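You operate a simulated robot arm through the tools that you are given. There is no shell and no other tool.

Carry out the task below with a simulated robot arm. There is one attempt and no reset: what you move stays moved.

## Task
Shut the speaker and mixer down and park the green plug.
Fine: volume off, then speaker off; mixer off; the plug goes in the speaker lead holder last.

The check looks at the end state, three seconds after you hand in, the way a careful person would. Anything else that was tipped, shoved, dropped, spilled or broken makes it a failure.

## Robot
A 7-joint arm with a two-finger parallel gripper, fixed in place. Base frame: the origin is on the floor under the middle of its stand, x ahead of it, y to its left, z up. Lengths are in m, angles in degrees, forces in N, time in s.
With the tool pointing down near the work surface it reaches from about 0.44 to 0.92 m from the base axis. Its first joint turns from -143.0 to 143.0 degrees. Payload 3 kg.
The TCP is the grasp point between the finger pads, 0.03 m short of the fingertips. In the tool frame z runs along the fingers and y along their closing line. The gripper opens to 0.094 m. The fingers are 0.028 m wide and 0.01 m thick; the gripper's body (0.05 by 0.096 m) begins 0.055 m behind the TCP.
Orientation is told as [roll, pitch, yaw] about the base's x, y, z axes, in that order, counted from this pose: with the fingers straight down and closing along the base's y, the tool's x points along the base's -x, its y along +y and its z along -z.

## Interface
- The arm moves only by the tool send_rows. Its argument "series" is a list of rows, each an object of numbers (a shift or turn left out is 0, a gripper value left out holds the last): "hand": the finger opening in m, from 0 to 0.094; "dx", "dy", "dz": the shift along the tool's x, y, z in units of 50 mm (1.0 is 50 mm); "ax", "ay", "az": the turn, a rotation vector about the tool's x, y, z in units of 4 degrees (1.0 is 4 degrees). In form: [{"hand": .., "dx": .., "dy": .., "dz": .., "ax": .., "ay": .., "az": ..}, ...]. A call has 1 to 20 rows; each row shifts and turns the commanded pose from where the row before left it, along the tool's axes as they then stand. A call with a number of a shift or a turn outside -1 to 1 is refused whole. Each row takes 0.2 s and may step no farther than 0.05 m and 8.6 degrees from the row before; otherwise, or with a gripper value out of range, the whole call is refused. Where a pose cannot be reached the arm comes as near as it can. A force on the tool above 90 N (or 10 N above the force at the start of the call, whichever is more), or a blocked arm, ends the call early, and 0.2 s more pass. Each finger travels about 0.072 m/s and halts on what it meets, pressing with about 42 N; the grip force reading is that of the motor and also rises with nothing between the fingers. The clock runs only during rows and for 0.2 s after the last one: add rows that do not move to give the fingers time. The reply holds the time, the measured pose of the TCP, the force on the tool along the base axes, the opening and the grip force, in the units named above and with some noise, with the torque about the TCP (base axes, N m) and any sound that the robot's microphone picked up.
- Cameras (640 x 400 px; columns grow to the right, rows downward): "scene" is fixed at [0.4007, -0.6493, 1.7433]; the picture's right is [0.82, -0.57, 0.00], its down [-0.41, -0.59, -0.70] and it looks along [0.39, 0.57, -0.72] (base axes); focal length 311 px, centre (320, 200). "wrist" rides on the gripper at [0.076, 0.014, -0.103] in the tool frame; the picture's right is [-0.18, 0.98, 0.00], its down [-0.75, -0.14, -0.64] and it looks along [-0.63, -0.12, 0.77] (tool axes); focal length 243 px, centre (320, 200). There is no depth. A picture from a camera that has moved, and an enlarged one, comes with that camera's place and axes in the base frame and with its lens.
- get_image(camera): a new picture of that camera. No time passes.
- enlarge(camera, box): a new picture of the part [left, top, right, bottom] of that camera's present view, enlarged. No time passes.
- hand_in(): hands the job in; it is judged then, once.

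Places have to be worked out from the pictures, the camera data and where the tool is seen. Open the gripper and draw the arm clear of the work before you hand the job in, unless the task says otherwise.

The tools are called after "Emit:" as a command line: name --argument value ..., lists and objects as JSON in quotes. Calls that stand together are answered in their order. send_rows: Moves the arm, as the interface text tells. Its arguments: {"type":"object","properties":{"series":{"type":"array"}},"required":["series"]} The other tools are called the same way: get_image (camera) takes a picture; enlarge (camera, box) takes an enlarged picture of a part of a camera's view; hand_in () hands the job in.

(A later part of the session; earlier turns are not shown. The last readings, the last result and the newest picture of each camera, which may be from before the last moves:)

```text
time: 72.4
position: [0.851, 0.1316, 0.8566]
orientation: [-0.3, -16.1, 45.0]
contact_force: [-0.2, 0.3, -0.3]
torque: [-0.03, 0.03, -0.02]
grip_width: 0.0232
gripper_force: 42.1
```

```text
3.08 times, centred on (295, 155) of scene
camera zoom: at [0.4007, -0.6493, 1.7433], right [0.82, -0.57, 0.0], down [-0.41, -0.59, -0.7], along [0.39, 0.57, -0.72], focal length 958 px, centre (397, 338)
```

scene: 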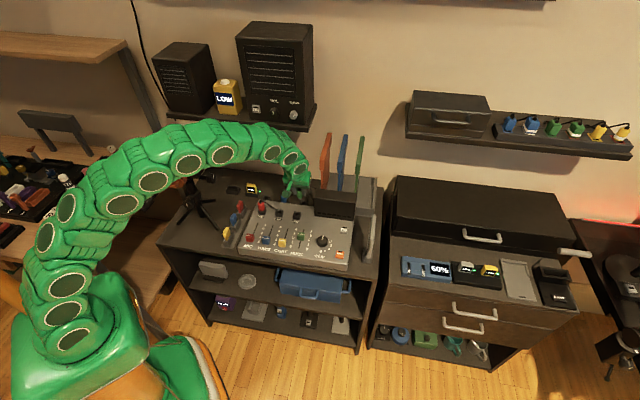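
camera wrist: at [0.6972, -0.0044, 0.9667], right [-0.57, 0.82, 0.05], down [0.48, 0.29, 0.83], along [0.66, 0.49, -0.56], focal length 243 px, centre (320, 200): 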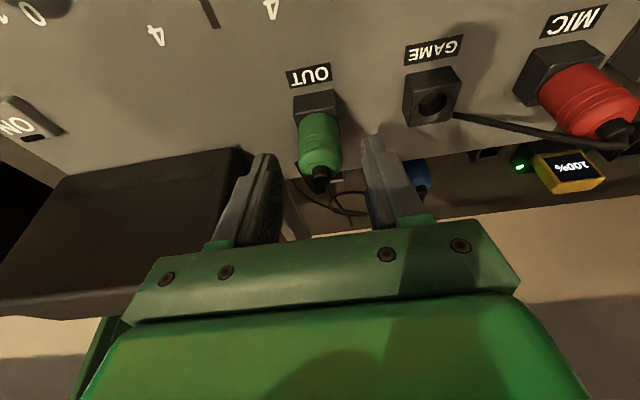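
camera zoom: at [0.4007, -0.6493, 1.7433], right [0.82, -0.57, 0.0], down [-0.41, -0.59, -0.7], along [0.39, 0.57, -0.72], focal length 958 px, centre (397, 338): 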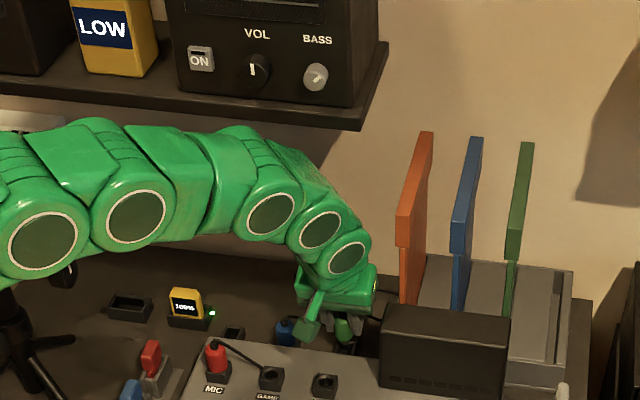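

The tip is just above the holder opening and centred left-right. Before inserting I check that the forearm hasn't touched the tripod device on the left.

Emit:
enlarge --camera "scene" --box '[120, 100, 280, 220]'

Emit:
enlarge --camera "wrist" --box '[285, 80, 365, 150]'

Emit:
enlarge --camera "scene" --box '[294, 192, 318, 210]'

```text
3.33 times, centred on (200, 160) of scene
camera zoom: at [0.4007, -0.6493, 1.7433], right [0.82, -0.57, 0.0], down [-0.41, -0.59, -0.7], along [0.39, 0.57, -0.72], focal length 1038 px, centre (720, 333)
```

zoom: 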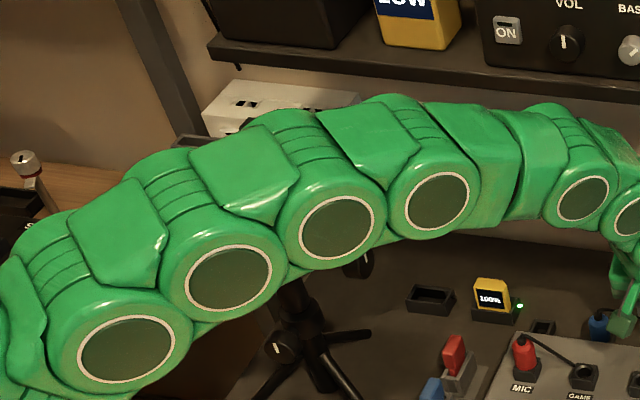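

```text
5.71 times, centred on (325, 115) of wrist
camera zoom: at [0.7693, 0.0697, 0.9332], right [-0.57, 0.82, 0.05], down [0.48, 0.29, 0.83], along [0.66, 0.49, -0.56], focal length 1386 px, centre (291, 686)
```

zoom: 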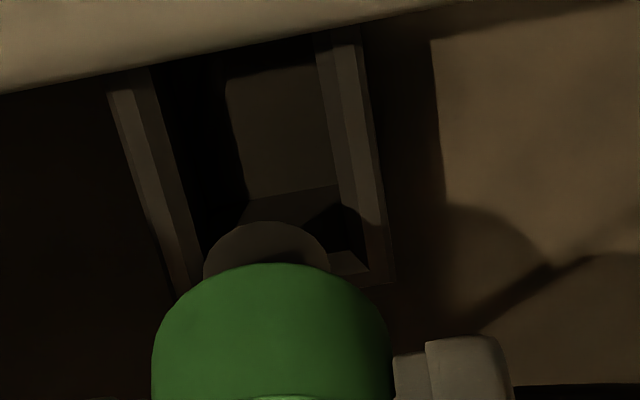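

```text
16.00 times, centred on (306, 201) of scene
camera zoom: at [0.4007, -0.6493, 1.7433], right [0.82, -0.57, 0.0], down [-0.41, -0.59, -0.7], along [0.39, 0.57, -0.72], focal length 4980 px, centre (544, 184)
```

zoom: 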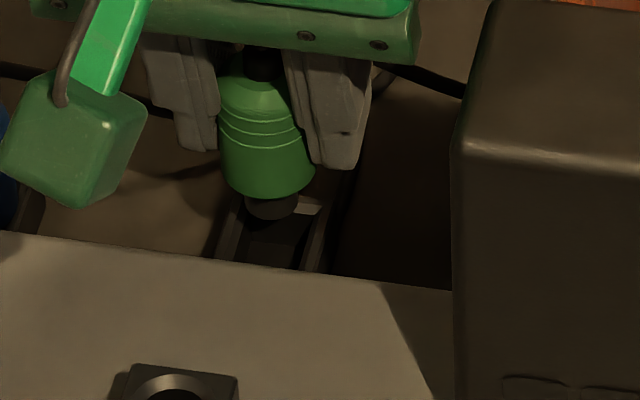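

Left-right alignment looks within 1 mm; front-back I estimate the plug should go ~3 mm further. The arm is well above the tripod device. I shift 3 mm back and lower 6 mm, then look again.

Emit:
send_rows --series '[{"dx": -0.058, "dy": 0.012, "dz": 0.0165}, {"dx": 0.0165, "dz": 0.0577}, {"dx": 0.0165, "dz": 0.0577}, {}]'

Emit:
enlarge --camera "wrist" --box '[285, 80, 365, 150]'

Emit:
enlarge --camera "scene" --box '[294, 192, 318, 210]'

```text
time: 73.4
position: [0.8537, 0.1333, 0.8493]
orientation: [-0.3, -16.1, 44.9]
contact_force: [0.3, 0.1, -0.5]
torque: [0.02, 0.02, 0.03]
grip_width: 0.0232
gripper_force: 41.9
```

```text
5.71 times, centred on (325, 115) of wrist
camera zoom: at [0.771, 0.0717, 0.9273], right [-0.57, 0.82, 0.05], down [0.48, 0.29, 0.83], along [0.66, 0.49, -0.56], focal length 1386 px, centre (291, 686)
```

zoom: 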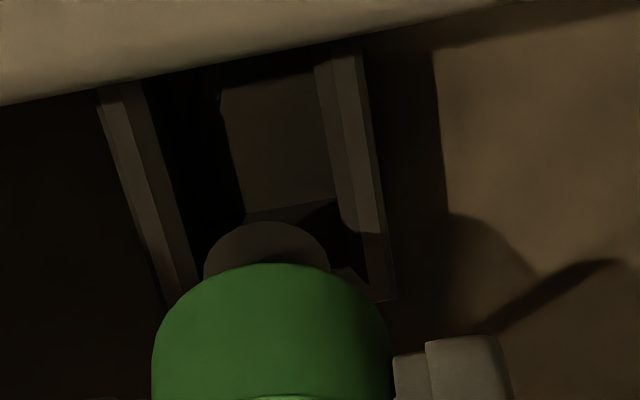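

```text
16.00 times, centred on (306, 201) of scene
camera zoom: at [0.4007, -0.6493, 1.7433], right [0.82, -0.57, 0.0], down [-0.41, -0.59, -0.7], along [0.39, 0.57, -0.72], focal length 4980 px, centre (544, 184)
```

zoom: 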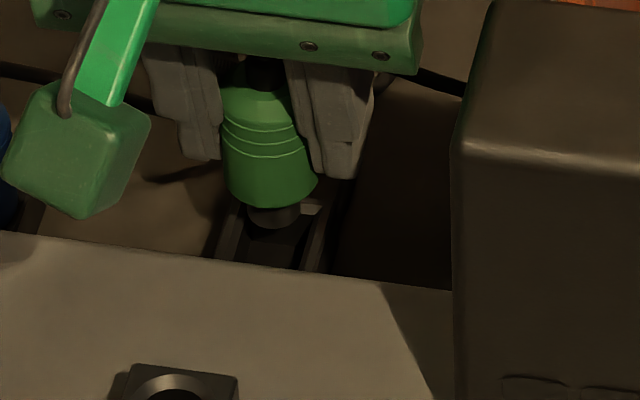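

No contact yet. I lower another 6 mm slowly and check whether the tip goes into the opening.

Emit:
send_rows --series '[{"dx": 0.0165, "dz": 0.0577}, {"dx": 0.0165, "dz": 0.0577}, {}]'

Emit:
enlarge --camera "wrist" --box '[285, 80, 365, 150]'

Emit:
enlarge --camera "scene" --box '[294, 192, 318, 210]'

```text
time: 74.2
position: [0.8533, 0.1313, 0.8439]
orientation: [-0.4, -16.0, 44.9]
contact_force: [0.1, 0.0, -0.1]
torque: [0.02, -0.02, -0.02]
grip_width: 0.0233
gripper_force: 42.1
```

```text
5.71 times, centred on (325, 115) of wrist
camera zoom: at [0.7705, 0.0713, 0.9209], right [-0.57, 0.82, 0.05], down [0.48, 0.29, 0.83], along [0.66, 0.49, -0.56], focal length 1386 px, centre (291, 686)
```

zoom: 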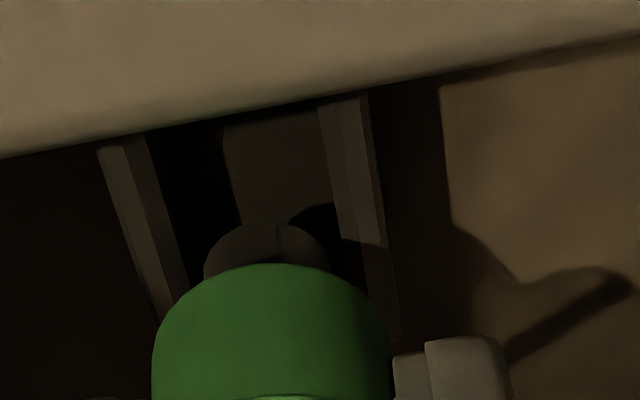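

```text
16.00 times, centred on (306, 201) of scene
camera zoom: at [0.4007, -0.6493, 1.7433], right [0.82, -0.57, 0.0], down [-0.41, -0.59, -0.7], along [0.39, 0.57, -0.72], focal length 4980 px, centre (544, 184)
```

zoom: 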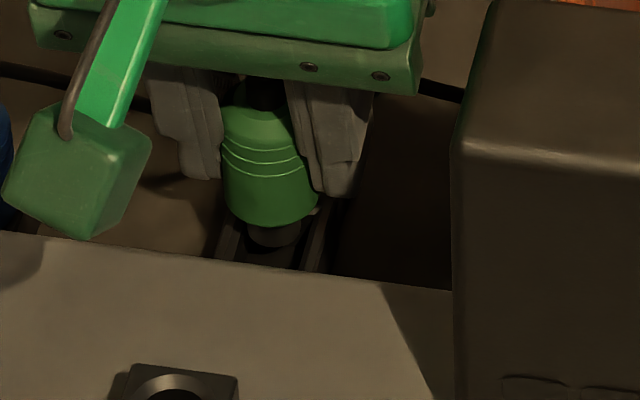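

Still free. I continue down 3 mm at a time, watching for contact.

Emit:
send_rows --series '[{"dx": 0.0165, "dz": 0.0577}, {}, {}]'

Emit:
enlarge --camera "scene" --box '[294, 192, 318, 210]'

Emit:
enlarge --camera "wrist" --box '[240, 70, 400, 210]'

```text
time: 75.0
position: [0.8517, 0.1329, 0.8406]
orientation: [-0.2, -16.1, 45.0]
contact_force: [0.2, -0.3, -0.5]
torque: [-0.02, -0.03, 0.01]
grip_width: 0.0233
gripper_force: 42.1
```

```text
16.00 times, centred on (306, 201) of scene
camera zoom: at [0.4007, -0.6493, 1.7433], right [0.82, -0.57, 0.0], down [-0.41, -0.59, -0.7], along [0.39, 0.57, -0.72], focal length 4980 px, centre (544, 184)
```

zoom: 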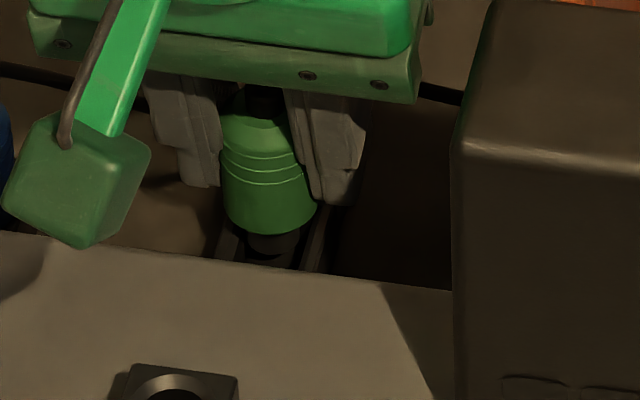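

```text
2.86 times, centred on (320, 140) of wrist
camera zoom: at [0.7703, 0.0715, 0.9179], right [-0.57, 0.82, 0.05], down [0.48, 0.29, 0.83], along [0.66, 0.49, -0.56], focal length 693 px, centre (320, 371)
```

zoom: 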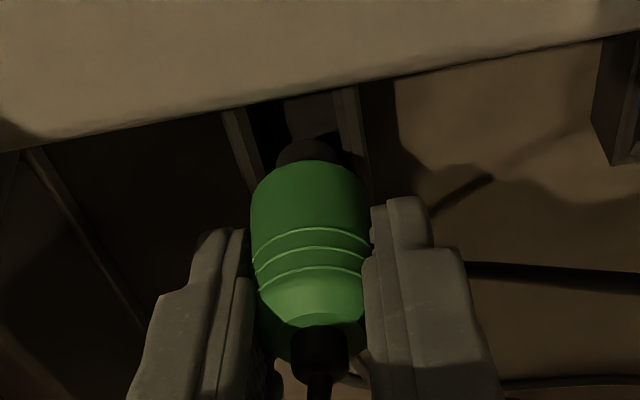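

Still no contact at the height where the tip should be reaching the opening. Another 3 mm.

Emit:
send_rows --series '[{"dx": 0.0165, "dz": 0.0577}, {}, {}]'

Emit:
enlarge --camera "scene" --box '[294, 192, 318, 210]'

Emit:
enlarge --camera "wrist" --box '[285, 80, 365, 150]'

```text
time: 75.8
position: [0.8532, 0.1329, 0.8371]
orientation: [-0.2, -16.0, 45.0]
contact_force: [0.6, -0.3, -1.1]
torque: [0.01, -0.02, 0.03]
grip_width: 0.0232
gripper_force: 42.4
```

```text
16.00 times, centred on (306, 201) of scene
camera zoom: at [0.4007, -0.6493, 1.7433], right [0.82, -0.57, 0.0], down [-0.41, -0.59, -0.7], along [0.39, 0.57, -0.72], focal length 4980 px, centre (544, 184)
```

zoom: 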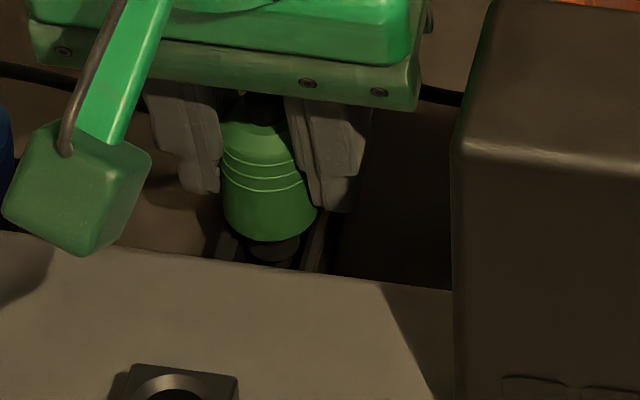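

```text
5.71 times, centred on (325, 115) of wrist
camera zoom: at [0.7705, 0.0721, 0.9148], right [-0.57, 0.82, 0.05], down [0.48, 0.29, 0.83], along [0.66, 0.49, -0.56], focal length 1386 px, centre (291, 686)
```

zoom: 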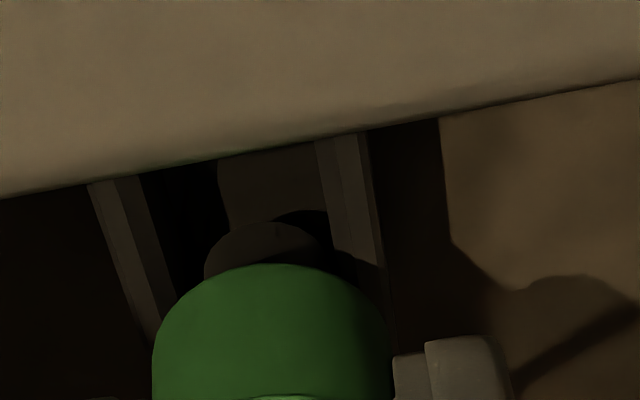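

Still free; continuing down in 3 mm steps.

Emit:
send_rows --series '[{"dx": 0.0165, "dz": 0.0577}, {}, {}]'

Emit:
enlarge --camera "wrist" --box '[285, 80, 365, 150]'

```text
time: 76.6
position: [0.8519, 0.1331, 0.8339]
orientation: [-0.2, -16.1, 45.0]
contact_force: [0.3, -0.4, -0.7]
torque: [-0.02, 0.0, 0.0]
grip_width: 0.0234
gripper_force: 41.7
```

```text
5.71 times, centred on (325, 115) of wrist
camera zoom: at [0.7704, 0.0722, 0.9119], right [-0.57, 0.82, 0.05], down [0.48, 0.29, 0.83], along [0.66, 0.49, -0.56], focal length 1386 px, centre (291, 686)
```

zoom: 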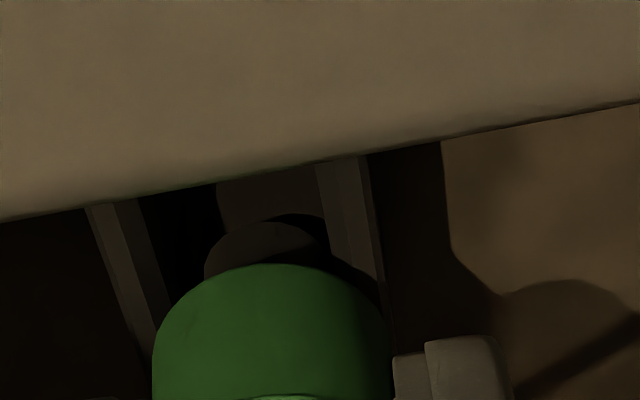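

No resistance, so the tip seems to be going into the hole. Two more 3 mm steps, watching for the body seating.

Emit:
send_rows --series '[{"dx": 0.0165, "dz": 0.0577}, {}, {}]'

Emit:
enlarge --camera "wrist" --box '[240, 70, 400, 210]'

Emit:
enlarge --camera "scene" --box '[280, 175, 330, 215]'

```text
time: 77.4
position: [0.8531, 0.1337, 0.831]
orientation: [-0.2, -16.2, 45.0]
contact_force: [-3.2, 0.5, 5.7]
torque: [0.07, 0.13, 0.06]
grip_width: 0.0232
gripper_force: 41.5
```

```text
2.86 times, centred on (320, 140) of wrist
camera zoom: at [0.7707, 0.0726, 0.909], right [-0.57, 0.82, 0.05], down [0.48, 0.29, 0.83], along [0.67, 0.49, -0.56], focal length 693 px, centre (320, 371)
```

zoom: 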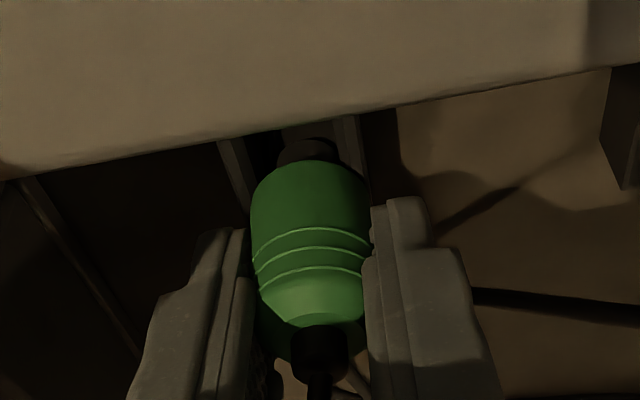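

```text
10.00 times, centred on (305, 195) of scene
camera zoom: at [0.4007, -0.6493, 1.7433], right [0.82, -0.57, 0.0], down [-0.41, -0.59, -0.7], along [0.39, 0.57, -0.72], focal length 3113 px, centre (470, 250)
```

zoom: 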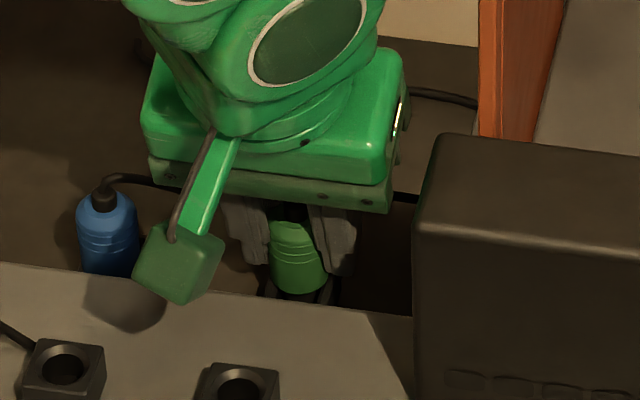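

First light contact (≈6 N upward). I compare the green plug's height with the parked blue plug to see how far it still has to go.

Emit:
enlarge --camera "scene" --box '[280, 188, 312, 208]'

Emit:
enlarge --camera "wrist" --box '[285, 95, 365, 165]'

Emit:
get_image --camera "wrist"

```text
16.00 times, centred on (296, 198) of scene
camera zoom: at [0.4007, -0.6493, 1.7433], right [0.82, -0.57, 0.0], down [-0.41, -0.59, -0.7], along [0.39, 0.57, -0.72], focal length 4980 px, centre (704, 232)
```

zoom: 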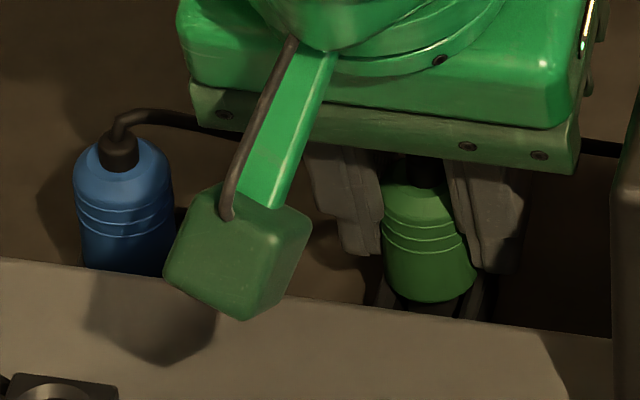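

```text
5.71 times, centred on (325, 130) of wrist
camera zoom: at [0.7707, 0.0726, 0.909], right [-0.57, 0.82, 0.05], down [0.48, 0.29, 0.83], along [0.67, 0.49, -0.56], focal length 1386 px, centre (291, 600)
```

zoom: 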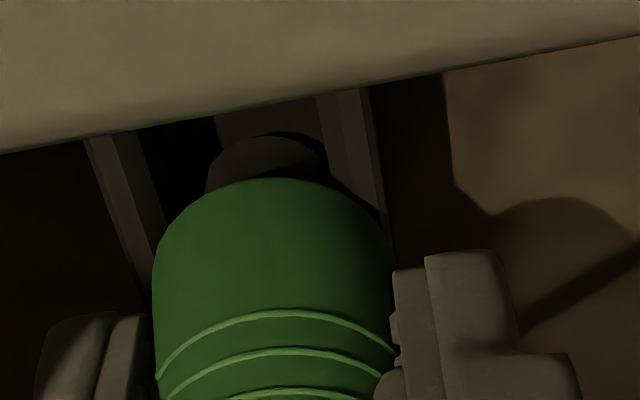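

```text
taken
camera wrist: at [0.7707, 0.0726, 0.909], right [-0.57, 0.82, 0.05], down [0.48, 0.29, 0.83], along [0.67, 0.49, -0.56], focal length 243 px, centre (320, 200)
```

wrist: 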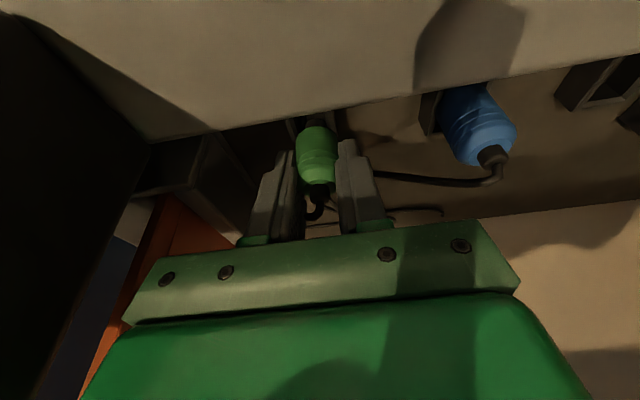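

Contact is light. I zoom in tightly on the tip and holder walls from the wrist camera to judge the sideways position.

Emit:
enlarge --camera "wrist" --box '[296, 108, 346, 140]'

Emit:
enlarge --camera "scene" --box '[297, 197, 313, 208]'

```text
12.50 times, centred on (321, 124) of wrist
camera zoom: at [0.7707, 0.0726, 0.909], right [-0.57, 0.82, 0.05], down [0.48, 0.29, 0.83], along [0.67, 0.49, -0.56], focal length 3033 px, centre (308, 1150)
```

zoom: 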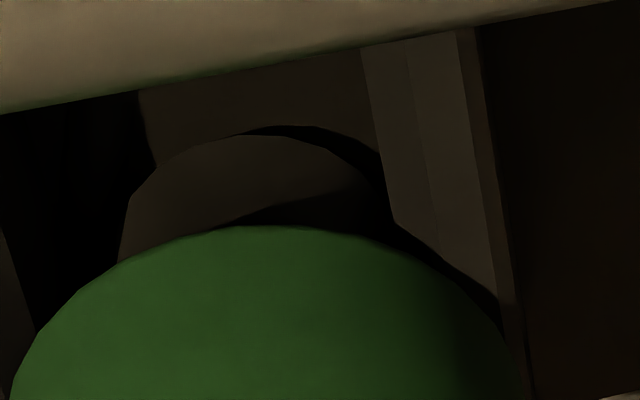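

```text
16.00 times, centred on (305, 202) of scene
camera zoom: at [0.4007, -0.6493, 1.7433], right [0.82, -0.57, 0.0], down [-0.41, -0.59, -0.7], along [0.39, 0.57, -0.72], focal length 4980 px, centre (560, 160)
```

zoom: 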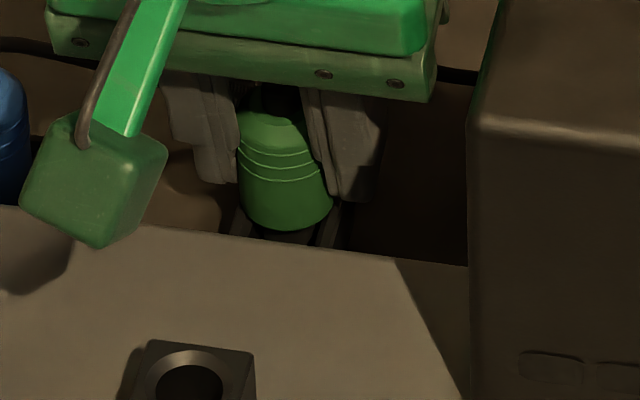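

The readings suggest the tip may be off by ~2 mm toward −u. I shift 2 mm toward +u while barely touching, to see whether it is captured or frees up.

Emit:
send_rows --series '[{"dy": -0.02}, {"dy": -0.02}, {}]'

Emit:
enlarge --camera "wrist" --box '[285, 95, 365, 165]'

Emit:
enlarge --camera "scene" --box '[294, 192, 318, 210]'

```text
time: 78.2
position: [0.8546, 0.1314, 0.8313]
orientation: [-0.2, -16.2, 45.0]
contact_force: [2.8, 4.7, 6.9]
torque: [0.18, -0.08, -0.03]
grip_width: 0.0235
gripper_force: 41.5
```

```text
5.71 times, centred on (325, 130) of wrist
camera zoom: at [0.772, 0.0705, 0.909], right [-0.57, 0.82, 0.05], down [0.48, 0.29, 0.83], along [0.67, 0.49, -0.56], focal length 1386 px, centre (291, 600)
```

zoom: 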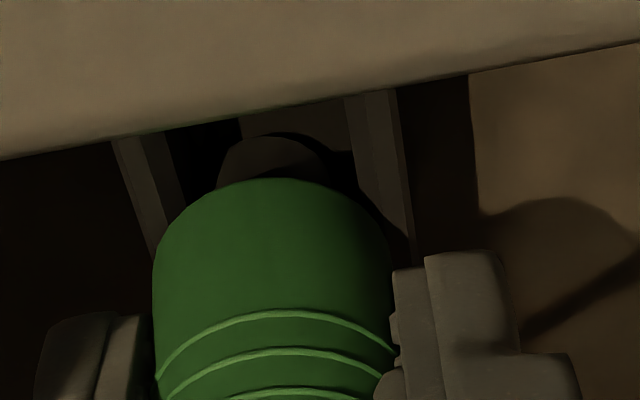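

```text
16.00 times, centred on (306, 201) of scene
camera zoom: at [0.4007, -0.6493, 1.7433], right [0.82, -0.57, 0.0], down [-0.41, -0.59, -0.7], along [0.39, 0.57, -0.72], focal length 4980 px, centre (544, 184)
```

zoom: 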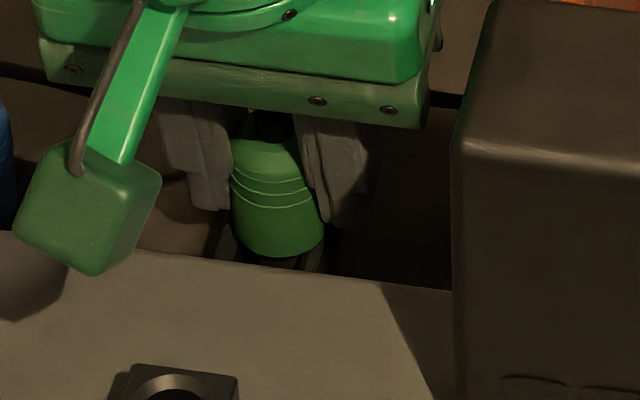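

The tip slid but is still resting on something with ~7 N. Compared with the blue plug, it fits the tip resting on the front rim, so I move 2 mm back (+v) and watch for the force to vanish.

Emit:
send_rows --series '[{"dx": -0.0385, "dz": 0.011}, {}, {}]'

Emit:
enlarge --camera "wrist" --box '[285, 95, 365, 165]'

Emit:
enlarge --camera "scene" --box '[294, 192, 318, 210]'

```text
time: 79.0
position: [0.8565, 0.1329, 0.8317]
orientation: [-0.2, -16.1, 44.9]
contact_force: [-13.3, -14.3, 9.4]
torque: [-0.42, 0.46, -0.02]
grip_width: 0.0232
gripper_force: 41.9
```

```text
5.71 times, centred on (325, 130) of wrist
camera zoom: at [0.7731, 0.0711, 0.9091], right [-0.57, 0.82, 0.05], down [0.48, 0.29, 0.83], along [0.66, 0.49, -0.56], focal length 1386 px, centre (291, 600)
```

zoom: 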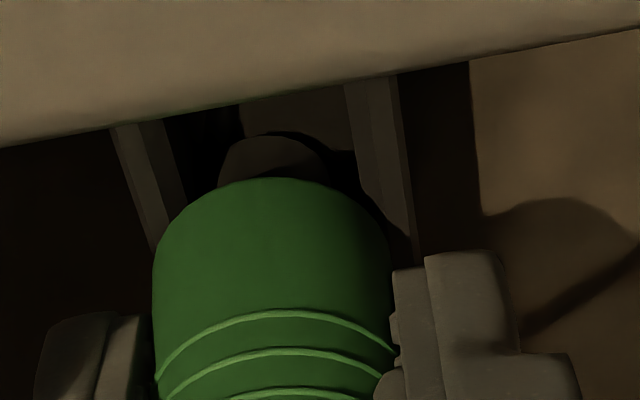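

```text
16.00 times, centred on (306, 201) of scene
camera zoom: at [0.4007, -0.6493, 1.7433], right [0.82, -0.57, 0.0], down [-0.41, -0.59, -0.7], along [0.39, 0.57, -0.72], focal length 4980 px, centre (544, 184)
```

zoom: 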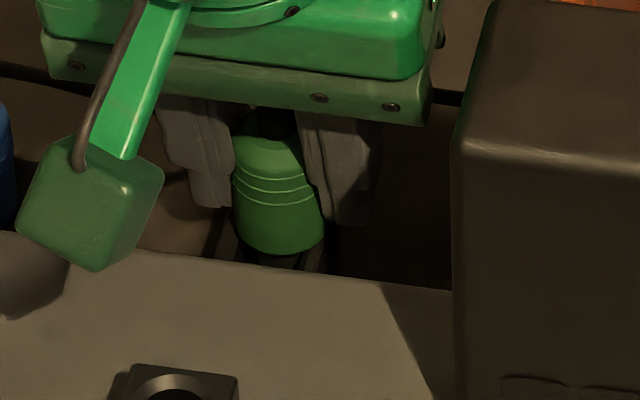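

Moving back produced a 20 N push back, so the tip is against the back wall and the plug is too far back. I go forward (−v) 5 mm instead.

Emit:
send_rows --series '[{"dx": 0.0385, "dz": -0.011}, {"dx": 0.029, "dz": -0.008}, {"dx": 0.029, "dz": -0.008}, {}]'

Emit:
enlarge --camera "wrist" --box '[285, 95, 365, 165]'

Emit:
enlarge --camera "scene" --box '[294, 192, 318, 210]'

```text
time: 80.0
position: [0.853, 0.1291, 0.8326]
orientation: [-0.2, -16.2, 45.0]
contact_force: [-0.2, 0.1, -0.7]
torque: [-0.03, 0.02, -0.02]
grip_width: 0.0233
gripper_force: 42.6
```

```text
5.71 times, centred on (325, 130) of wrist
camera zoom: at [0.7698, 0.0688, 0.9095], right [-0.57, 0.82, 0.05], down [0.48, 0.29, 0.83], along [0.66, 0.49, -0.56], focal length 1386 px, centre (291, 600)
```

zoom: 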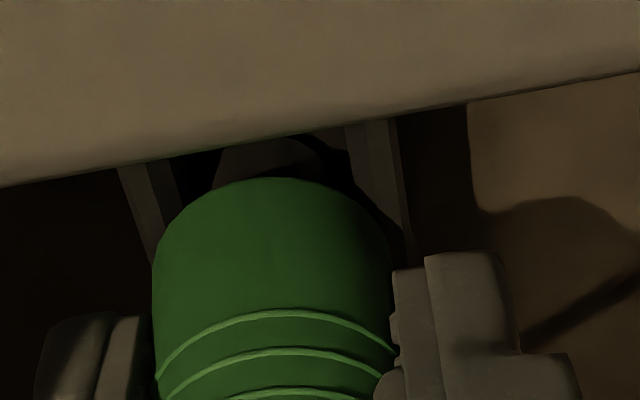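

```text
16.00 times, centred on (306, 201) of scene
camera zoom: at [0.4007, -0.6493, 1.7433], right [0.82, -0.57, 0.0], down [-0.41, -0.59, -0.7], along [0.39, 0.57, -0.72], focal length 4980 px, centre (544, 184)
```

zoom: 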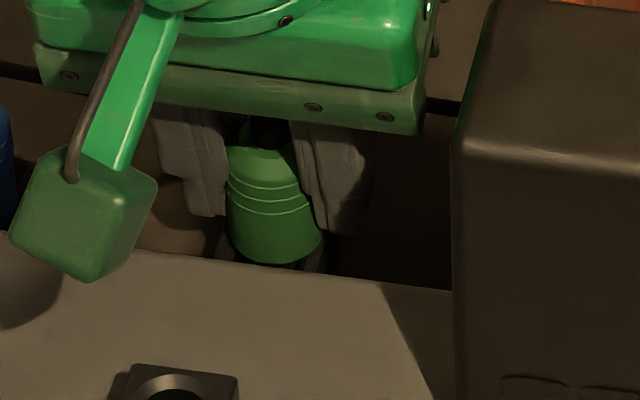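

Free again. Now I lower in 2 mm steps at this position.

Emit:
send_rows --series '[{"dx": 0.011, "dy": -0.01, "dz": 0.0385}, {"dx": 0.011, "dz": 0.0385}, {}]'

Emit:
enlarge --camera "wrist" --box '[285, 95, 365, 165]'

Emit:
enlarge --camera "scene" --box '[280, 188, 312, 208]'

```text
time: 80.8
position: [0.8532, 0.1301, 0.8316]
orientation: [-0.3, -16.4, 44.9]
contact_force: [-28.4, 0.4, 63.1]
torque: [0.26, 1.01, 0.21]
grip_width: 0.0236
gripper_force: 41.9
```

```text
5.71 times, centred on (325, 130) of wrist
camera zoom: at [0.7702, 0.0686, 0.908], right [-0.57, 0.82, 0.05], down [0.48, 0.29, 0.83], along [0.67, 0.49, -0.56], focal length 1386 px, centre (291, 600)
```

zoom: 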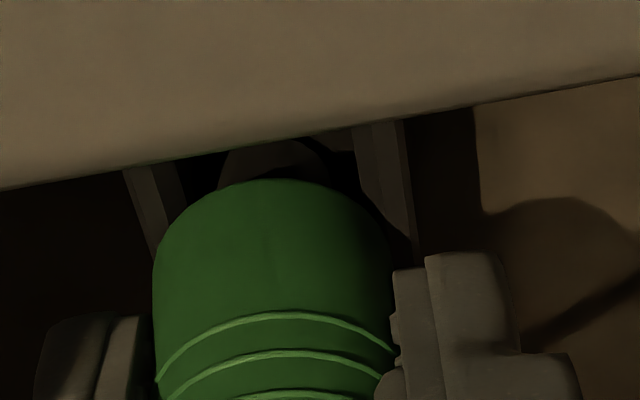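

```text
16.00 times, centred on (296, 198) of scene
camera zoom: at [0.4007, -0.6493, 1.7433], right [0.82, -0.57, 0.0], down [-0.41, -0.59, -0.7], along [0.39, 0.57, -0.72], focal length 4980 px, centre (704, 232)
```

zoom: 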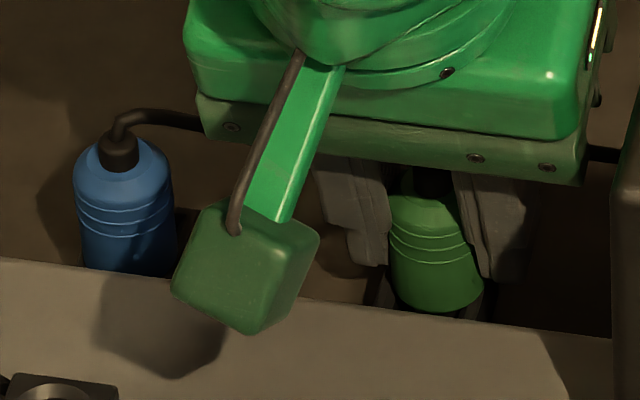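

A firm vertical stop (63 N) at the same height, TCP z ≈ 0.831, which matches where the plug body should rest on the holder's top. I ease up 2 mm to take the load off and look before releasing.

Emit:
send_rows --series '[{"dx": -0.011, "dz": -0.0385}, {}]'

Emit:
enlarge --camera "scene" --box '[280, 188, 312, 208]'

Emit:
enlarge --camera "wrist" --box '[240, 70, 420, 210]'

```text
time: 81.4
position: [0.8526, 0.1297, 0.8313]
orientation: [-0.3, -16.3, 45.0]
contact_force: [-3.0, 7.2, 46.6]
torque: [0.45, 0.33, -0.07]
grip_width: 0.0235
gripper_force: 41.7
```

```text
16.00 times, centred on (296, 198) of scene
camera zoom: at [0.4007, -0.6493, 1.7433], right [0.82, -0.57, 0.0], down [-0.41, -0.59, -0.7], along [0.39, 0.57, -0.72], focal length 4980 px, centre (704, 232)
```

zoom: 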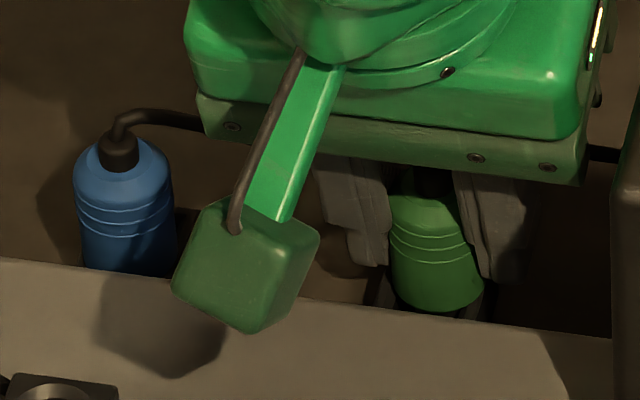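

```text
2.86 times, centred on (330, 140) of wrist
camera zoom: at [0.7704, 0.0687, 0.9081], right [-0.57, 0.82, 0.05], down [0.48, 0.29, 0.83], along [0.67, 0.49, -0.56], focal length 693 px, centre (291, 371)
```

zoom: 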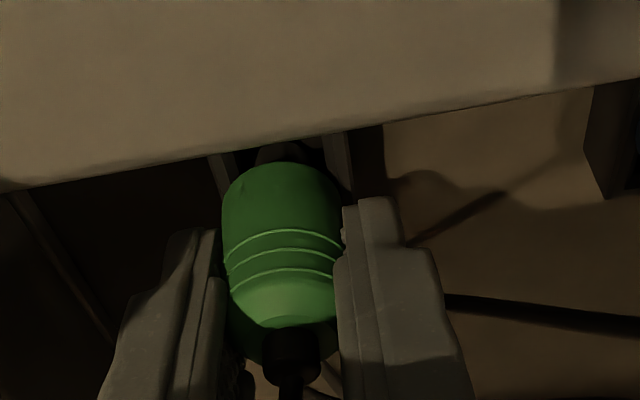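

The load is still 47 N because the arm has wound up. I ease up in small steps until the vertical force is nearly zero, then release.

Emit:
send_rows --series '[{"dx": -0.0083, "dz": -0.029}, {}]'

```text
time: 82.0
position: [0.8522, 0.1297, 0.8313]
orientation: [-0.2, -16.1, 45.1]
contact_force: [17.8, 15.1, 25.6]
torque: [0.67, -0.35, -0.27]
grip_width: 0.0232
gripper_force: 42.0
```

Down to 26 N. One more small ease: up 1 mm and 1 mm back to relieve the horizontal load as well.

Emit:
send_rows --series '[{"dx": -0.0247, "dz": -0.0138}, {}]'

```text
time: 82.6
position: [0.8528, 0.1288, 0.8308]
orientation: [-0.1, -16.0, 44.8]
contact_force: [8.5, 3.2, 13.3]
torque: [0.12, -0.2, -0.08]
grip_width: 0.0233
gripper_force: 42.5
```

Loads are small now. I open the fingers gently to 38 mm and check how the plug sits.

Emit:
send_rows --series '[{"hand": 0.028}, {"hand": 0.038}, {}, {}]'

Emit:
enlarge --camera "wrist" --box '[240, 70, 420, 210]'

Emit:
enlarge --camera "scene" --box '[280, 188, 312, 208]'

```text
time: 83.6
position: [0.853, 0.131, 0.8319]
orientation: [-0.3, -16.2, 45.0]
contact_force: [-1.5, -0.1, 0.6]
torque: [0.01, 0.03, 0.01]
grip_width: 0.0382
gripper_force: 0.0
```

```text
2.86 times, centred on (330, 140) of wrist
camera zoom: at [0.7705, 0.0689, 0.9091], right [-0.57, 0.82, 0.05], down [0.48, 0.29, 0.83], along [0.66, 0.49, -0.56], focal length 693 px, centre (291, 371)
```

zoom: 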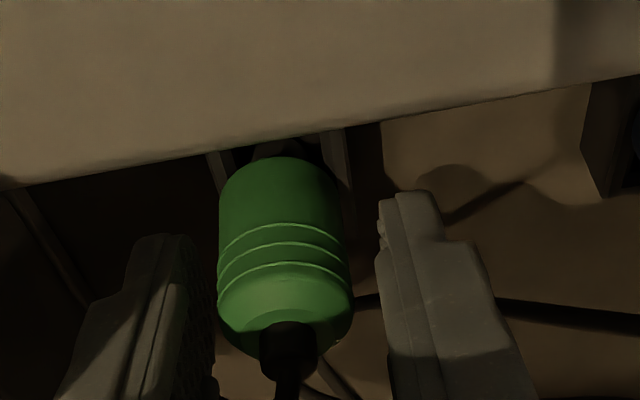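

```text
16.00 times, centred on (296, 198) of scene
camera zoom: at [0.4007, -0.6493, 1.7433], right [0.82, -0.57, 0.0], down [-0.41, -0.59, -0.7], along [0.39, 0.57, -0.72], focal length 4980 px, centre (704, 232)
```

zoom: 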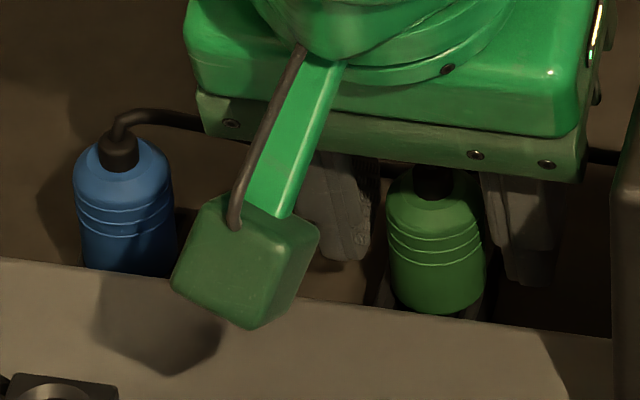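

The plug stands on its own. I zoom in to see whether it is fully seated or perched.

Emit:
enlarge --camera "wrist" --box '[296, 108, 346, 140]'

Emit:
enlarge --camera "wrist" --box '[380, 60, 560, 190]'

Emit:
enlarge --camera "scene" --box '[297, 195, 313, 206]'

```text
12.50 times, centred on (321, 124) of wrist
camera zoom: at [0.7705, 0.0689, 0.9091], right [-0.57, 0.82, 0.05], down [0.48, 0.29, 0.83], along [0.66, 0.49, -0.56], focal length 3033 px, centre (308, 1150)
```

zoom: 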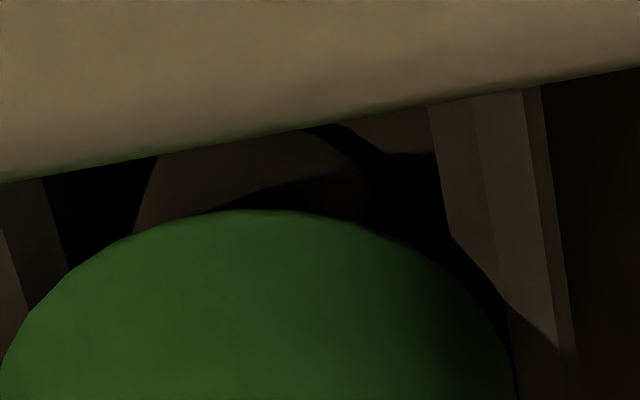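

```text
3.08 times, centred on (470, 125) of wrist
camera zoom: at [0.7705, 0.0689, 0.9091], right [-0.57, 0.82, 0.05], down [0.48, 0.29, 0.83], along [0.66, 0.49, -0.56], focal length 746 px, centre (-142, 431)
```

zoom: 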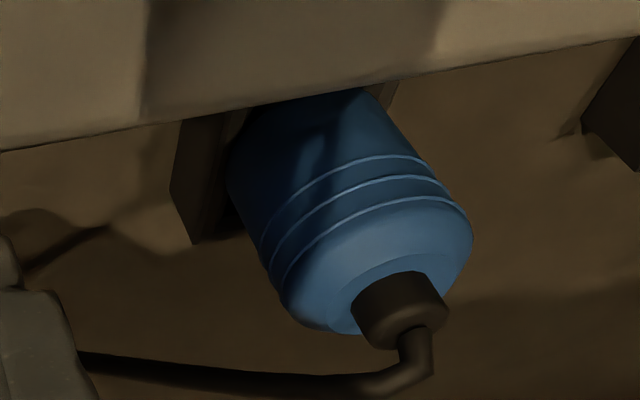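

```text
16.00 times, centred on (305, 200) of scene
camera zoom: at [0.4007, -0.6493, 1.7433], right [0.82, -0.57, 0.0], down [-0.41, -0.59, -0.7], along [0.39, 0.57, -0.72], focal length 4980 px, centre (560, 192)
```

zoom: 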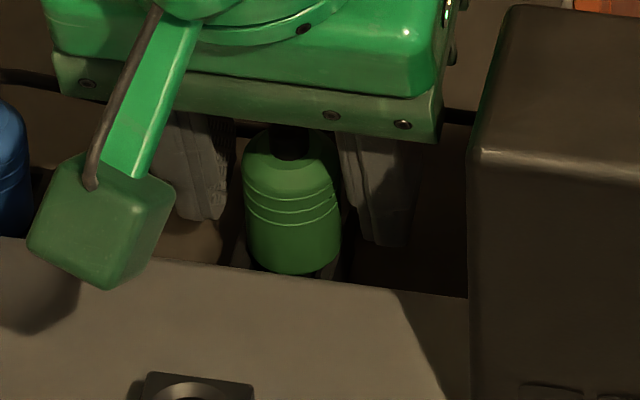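

My two camera views are nearly parallel front-to-back, so the plug's depth position is ambiguous. I lift the hand clear and back away so I can look at the plug from the side.

Emit:
send_rows --series '[{"hand": 0.05}, {"dx": -0.11, "dz": -0.385}, {"dx": -0.184, "dz": -0.641}, {"dx": -0.184, "dz": -0.641}, {"dx": 0.77, "dz": -0.3}, {"dx": 0.77, "dz": -0.3}, {}]'

Emit:
get_image --camera "wrist"

Emit:
enlarge --camera "wrist" --box '[230, 60, 440, 200]'

Emit:
enlarge --camera "scene" --box '[275, 180, 325, 215]'

```text
time: 85.2
position: [0.795, 0.0716, 0.9272]
orientation: [-0.2, -16.2, 45.1]
contact_force: [-0.5, -1.0, -0.1]
torque: [-0.01, -0.05, -0.01]
grip_width: 0.0503
gripper_force: 0.0
```

```text
taken
camera wrist: at [0.7131, 0.0109, 1.0041], right [-0.57, 0.82, 0.05], down [0.48, 0.29, 0.83], along [0.66, 0.49, -0.56], focal length 243 px, centre (320, 200)
```

wrist: 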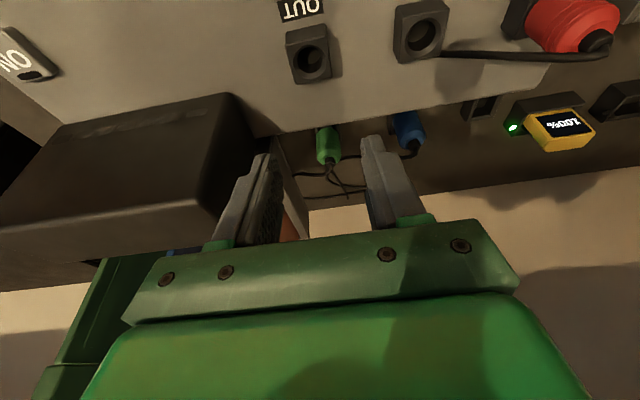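

```text
2.86 times, centred on (335, 130) of wrist
camera zoom: at [0.7131, 0.0109, 1.0041], right [-0.57, 0.82, 0.05], down [0.48, 0.29, 0.83], along [0.66, 0.49, -0.56], focal length 693 px, centre (277, 400)
```

zoom: 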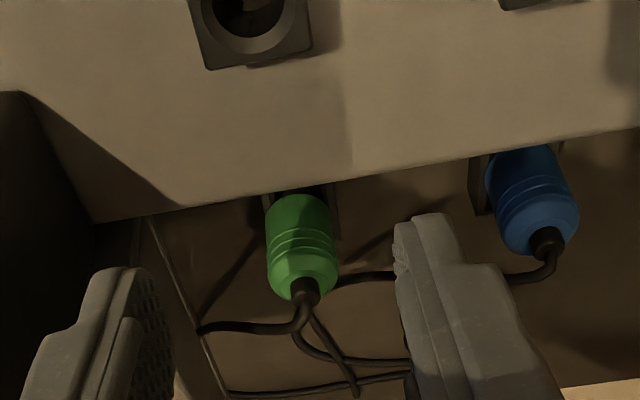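

```text
11.43 times, centred on (300, 198) of scene
camera zoom: at [0.4007, -0.6493, 1.7433], right [0.82, -0.57, 0.0], down [-0.41, -0.59, -0.7], along [0.39, 0.57, -0.72], focal length 3557 px, centre (549, 229)
```

zoom: 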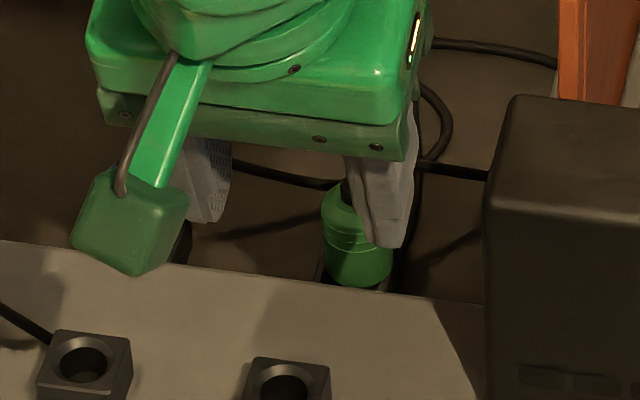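

I back the hand off, upright it, close the fingers, and swing the camera round to the left to get a sideways view of the plug and holder.

Emit:
send_rows --series '[{"dx": -0.22, "dz": -0.769}, {"dx": -0.22, "dz": -0.769, "hand": 0.0}, {"ay": 1}, {"ay": 1}, {"ay": 1}, {"ay": 1}, {"dy": 0.733, "dx": 0.2}, {"dy": 0.733, "dx": 0.2}, {"dy": 0.733, "dx": 0.2}, {"az": 1}, {"az": 1}, {"az": 1}, {"az": 1}, {"az": 1}, {"az": 1}, {"az": 1}, {"az": 1}, {"az": 1}, {"az": 1}]'

Emit:
get_image --camera "wrist"

Emit:
get_image --camera "scene"

```text
time: 89.2
position: [0.6964, 0.1283, 1.007]
orientation: [0.0, -0.2, 4.8]
contact_force: [0.2, 1.1, 0.4]
torque: [0.0, 0.01, 0.0]
grip_width: 0.0
gripper_force: 33.0
```

```text
taken
camera wrist: at [0.6181, 0.1367, 1.1086], right [0.1, 0.99, 0.0], down [0.76, -0.08, 0.64], along [0.64, -0.06, -0.76], focal length 243 px, centre (320, 200)
```

wrist: 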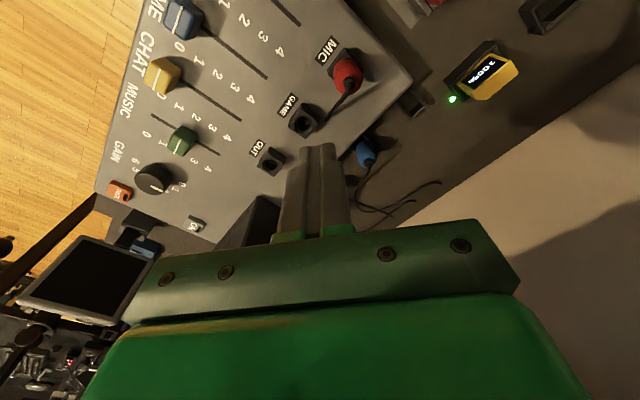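

```text
taken
```

scene: 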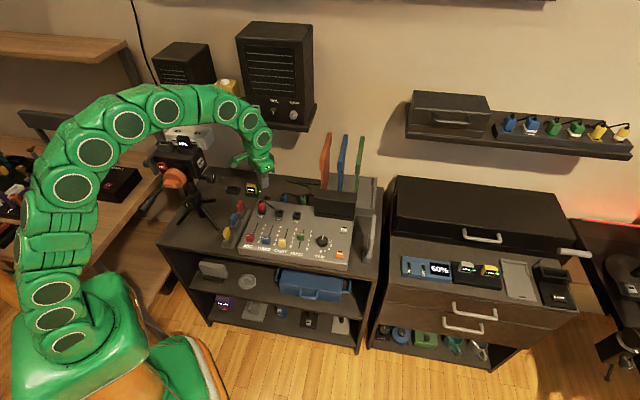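

The tripod is untouched. I continue yawing to −45° for the side view, and zoom the scene camera on the plugs.

Emit:
send_rows --series '[{"az": 1}, {"az": 1}, {"az": 1}, {"az": 1}, {"az": 1}, {"az": 1}, {"az": 1}, {"az": 1}, {"az": 1}, {"az": 1}, {"az": 1}, {"az": 1}]'

Emit:
get_image --camera "wrist"

Emit:
enlarge --camera "wrist" --box '[340, 100, 500, 200]'

Emit:
enlarge --camera "scene" --box '[275, 185, 325, 215]'

```text
time: 91.8
position: [0.6952, 0.1268, 1.0055]
orientation: [0.1, -0.2, -43.2]
contact_force: [-0.1, -0.1, 0.0]
torque: [0.0, 0.0, 0.01]
grip_width: 0.0
gripper_force: 33.7
```

```text
taken
camera wrist: at [0.649, 0.1907, 1.1081], right [0.81, 0.59, 0.0], down [0.45, -0.62, 0.64], along [0.38, -0.52, -0.76], focal length 243 px, centre (320, 200)
```

wrist: 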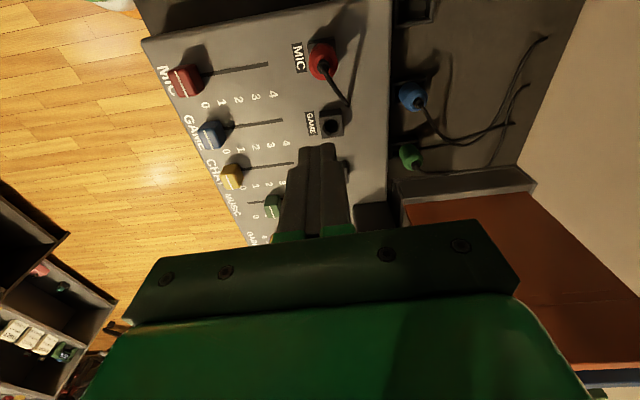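

```text
4.00 times, centred on (420, 150) of wrist
camera zoom: at [0.649, 0.1907, 1.1081], right [0.81, 0.59, 0.0], down [0.45, -0.62, 0.64], along [0.38, -0.52, -0.76], focal length 970 px, centre (-80, 400)
```

zoom: 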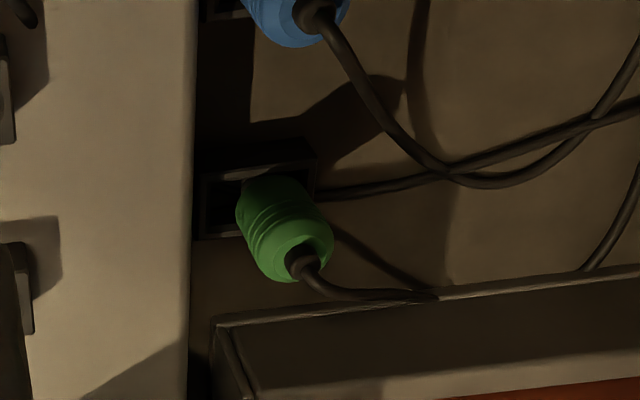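

```text
12.80 times, centred on (300, 200) of scene
camera zoom: at [0.4007, -0.6493, 1.7433], right [0.82, -0.57, 0.0], down [-0.41, -0.59, -0.7], along [0.39, 0.57, -0.72], focal length 3984 px, centre (576, 200)
```

zoom: 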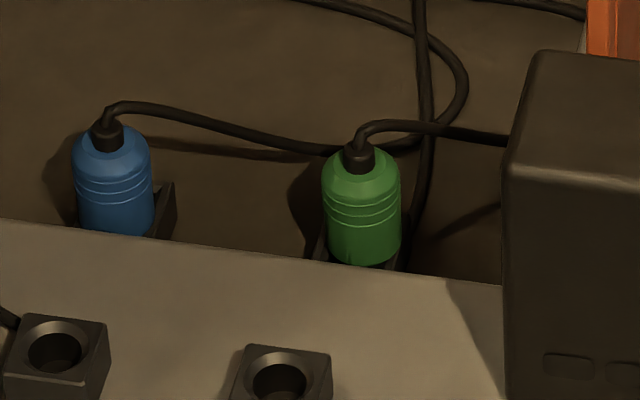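

This side view helps. I zoom on both parked plugs together to compare how each sits in its holder.

Emit:
enlarge --camera "wrist" --box '[375, 60, 455, 180]'

Emit:
enlarge --camera "wrist" --box '[380, 130, 430, 176]'

Emit:
enlarge --camera "wrist" --box '[380, 0, 440, 115]'

```text
3.33 times, centred on (415, 120) of wrist
camera zoom: at [0.649, 0.1907, 1.1081], right [0.81, 0.59, 0.0], down [0.45, -0.62, 0.64], along [0.38, -0.52, -0.76], focal length 809 px, centre (3, 467)
```

zoom: 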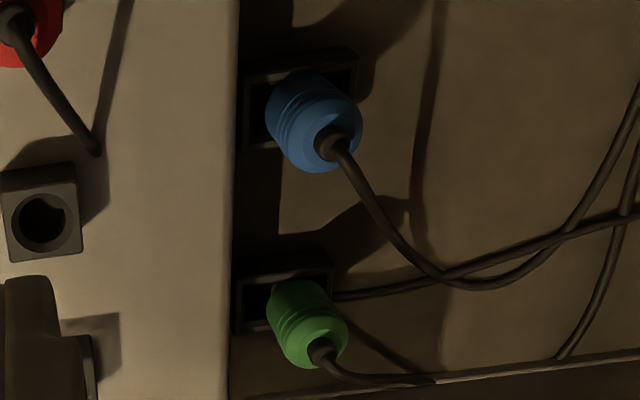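

```text
8.70 times, centred on (405, 153) of wrist
camera zoom: at [0.649, 0.1907, 1.1081], right [0.81, 0.59, 0.0], down [0.45, -0.62, 0.64], along [0.38, -0.52, -0.76], focal length 2110 px, centre (-419, 609)
```

zoom: 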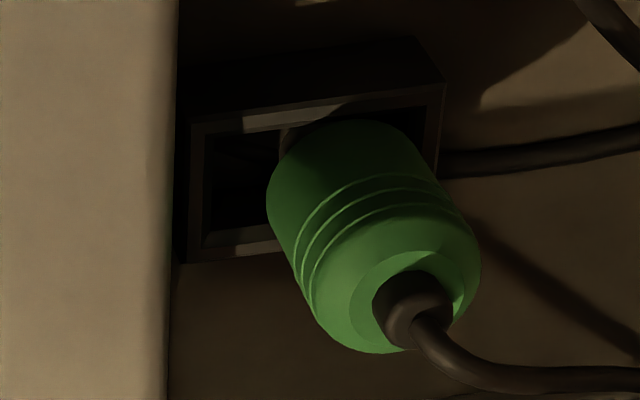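

```text
3.48 times, centred on (410, 58) of wrist
camera zoom: at [0.649, 0.1907, 1.1081], right [0.81, 0.59, 0.0], down [0.45, -0.62, 0.64], along [0.38, -0.52, -0.76], focal length 844 px, centre (7, 696)
```

zoom: 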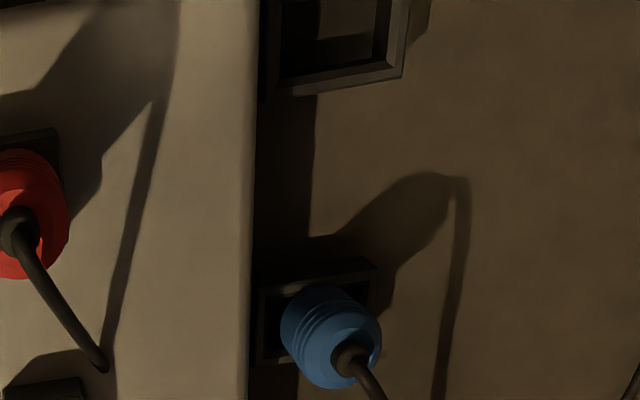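

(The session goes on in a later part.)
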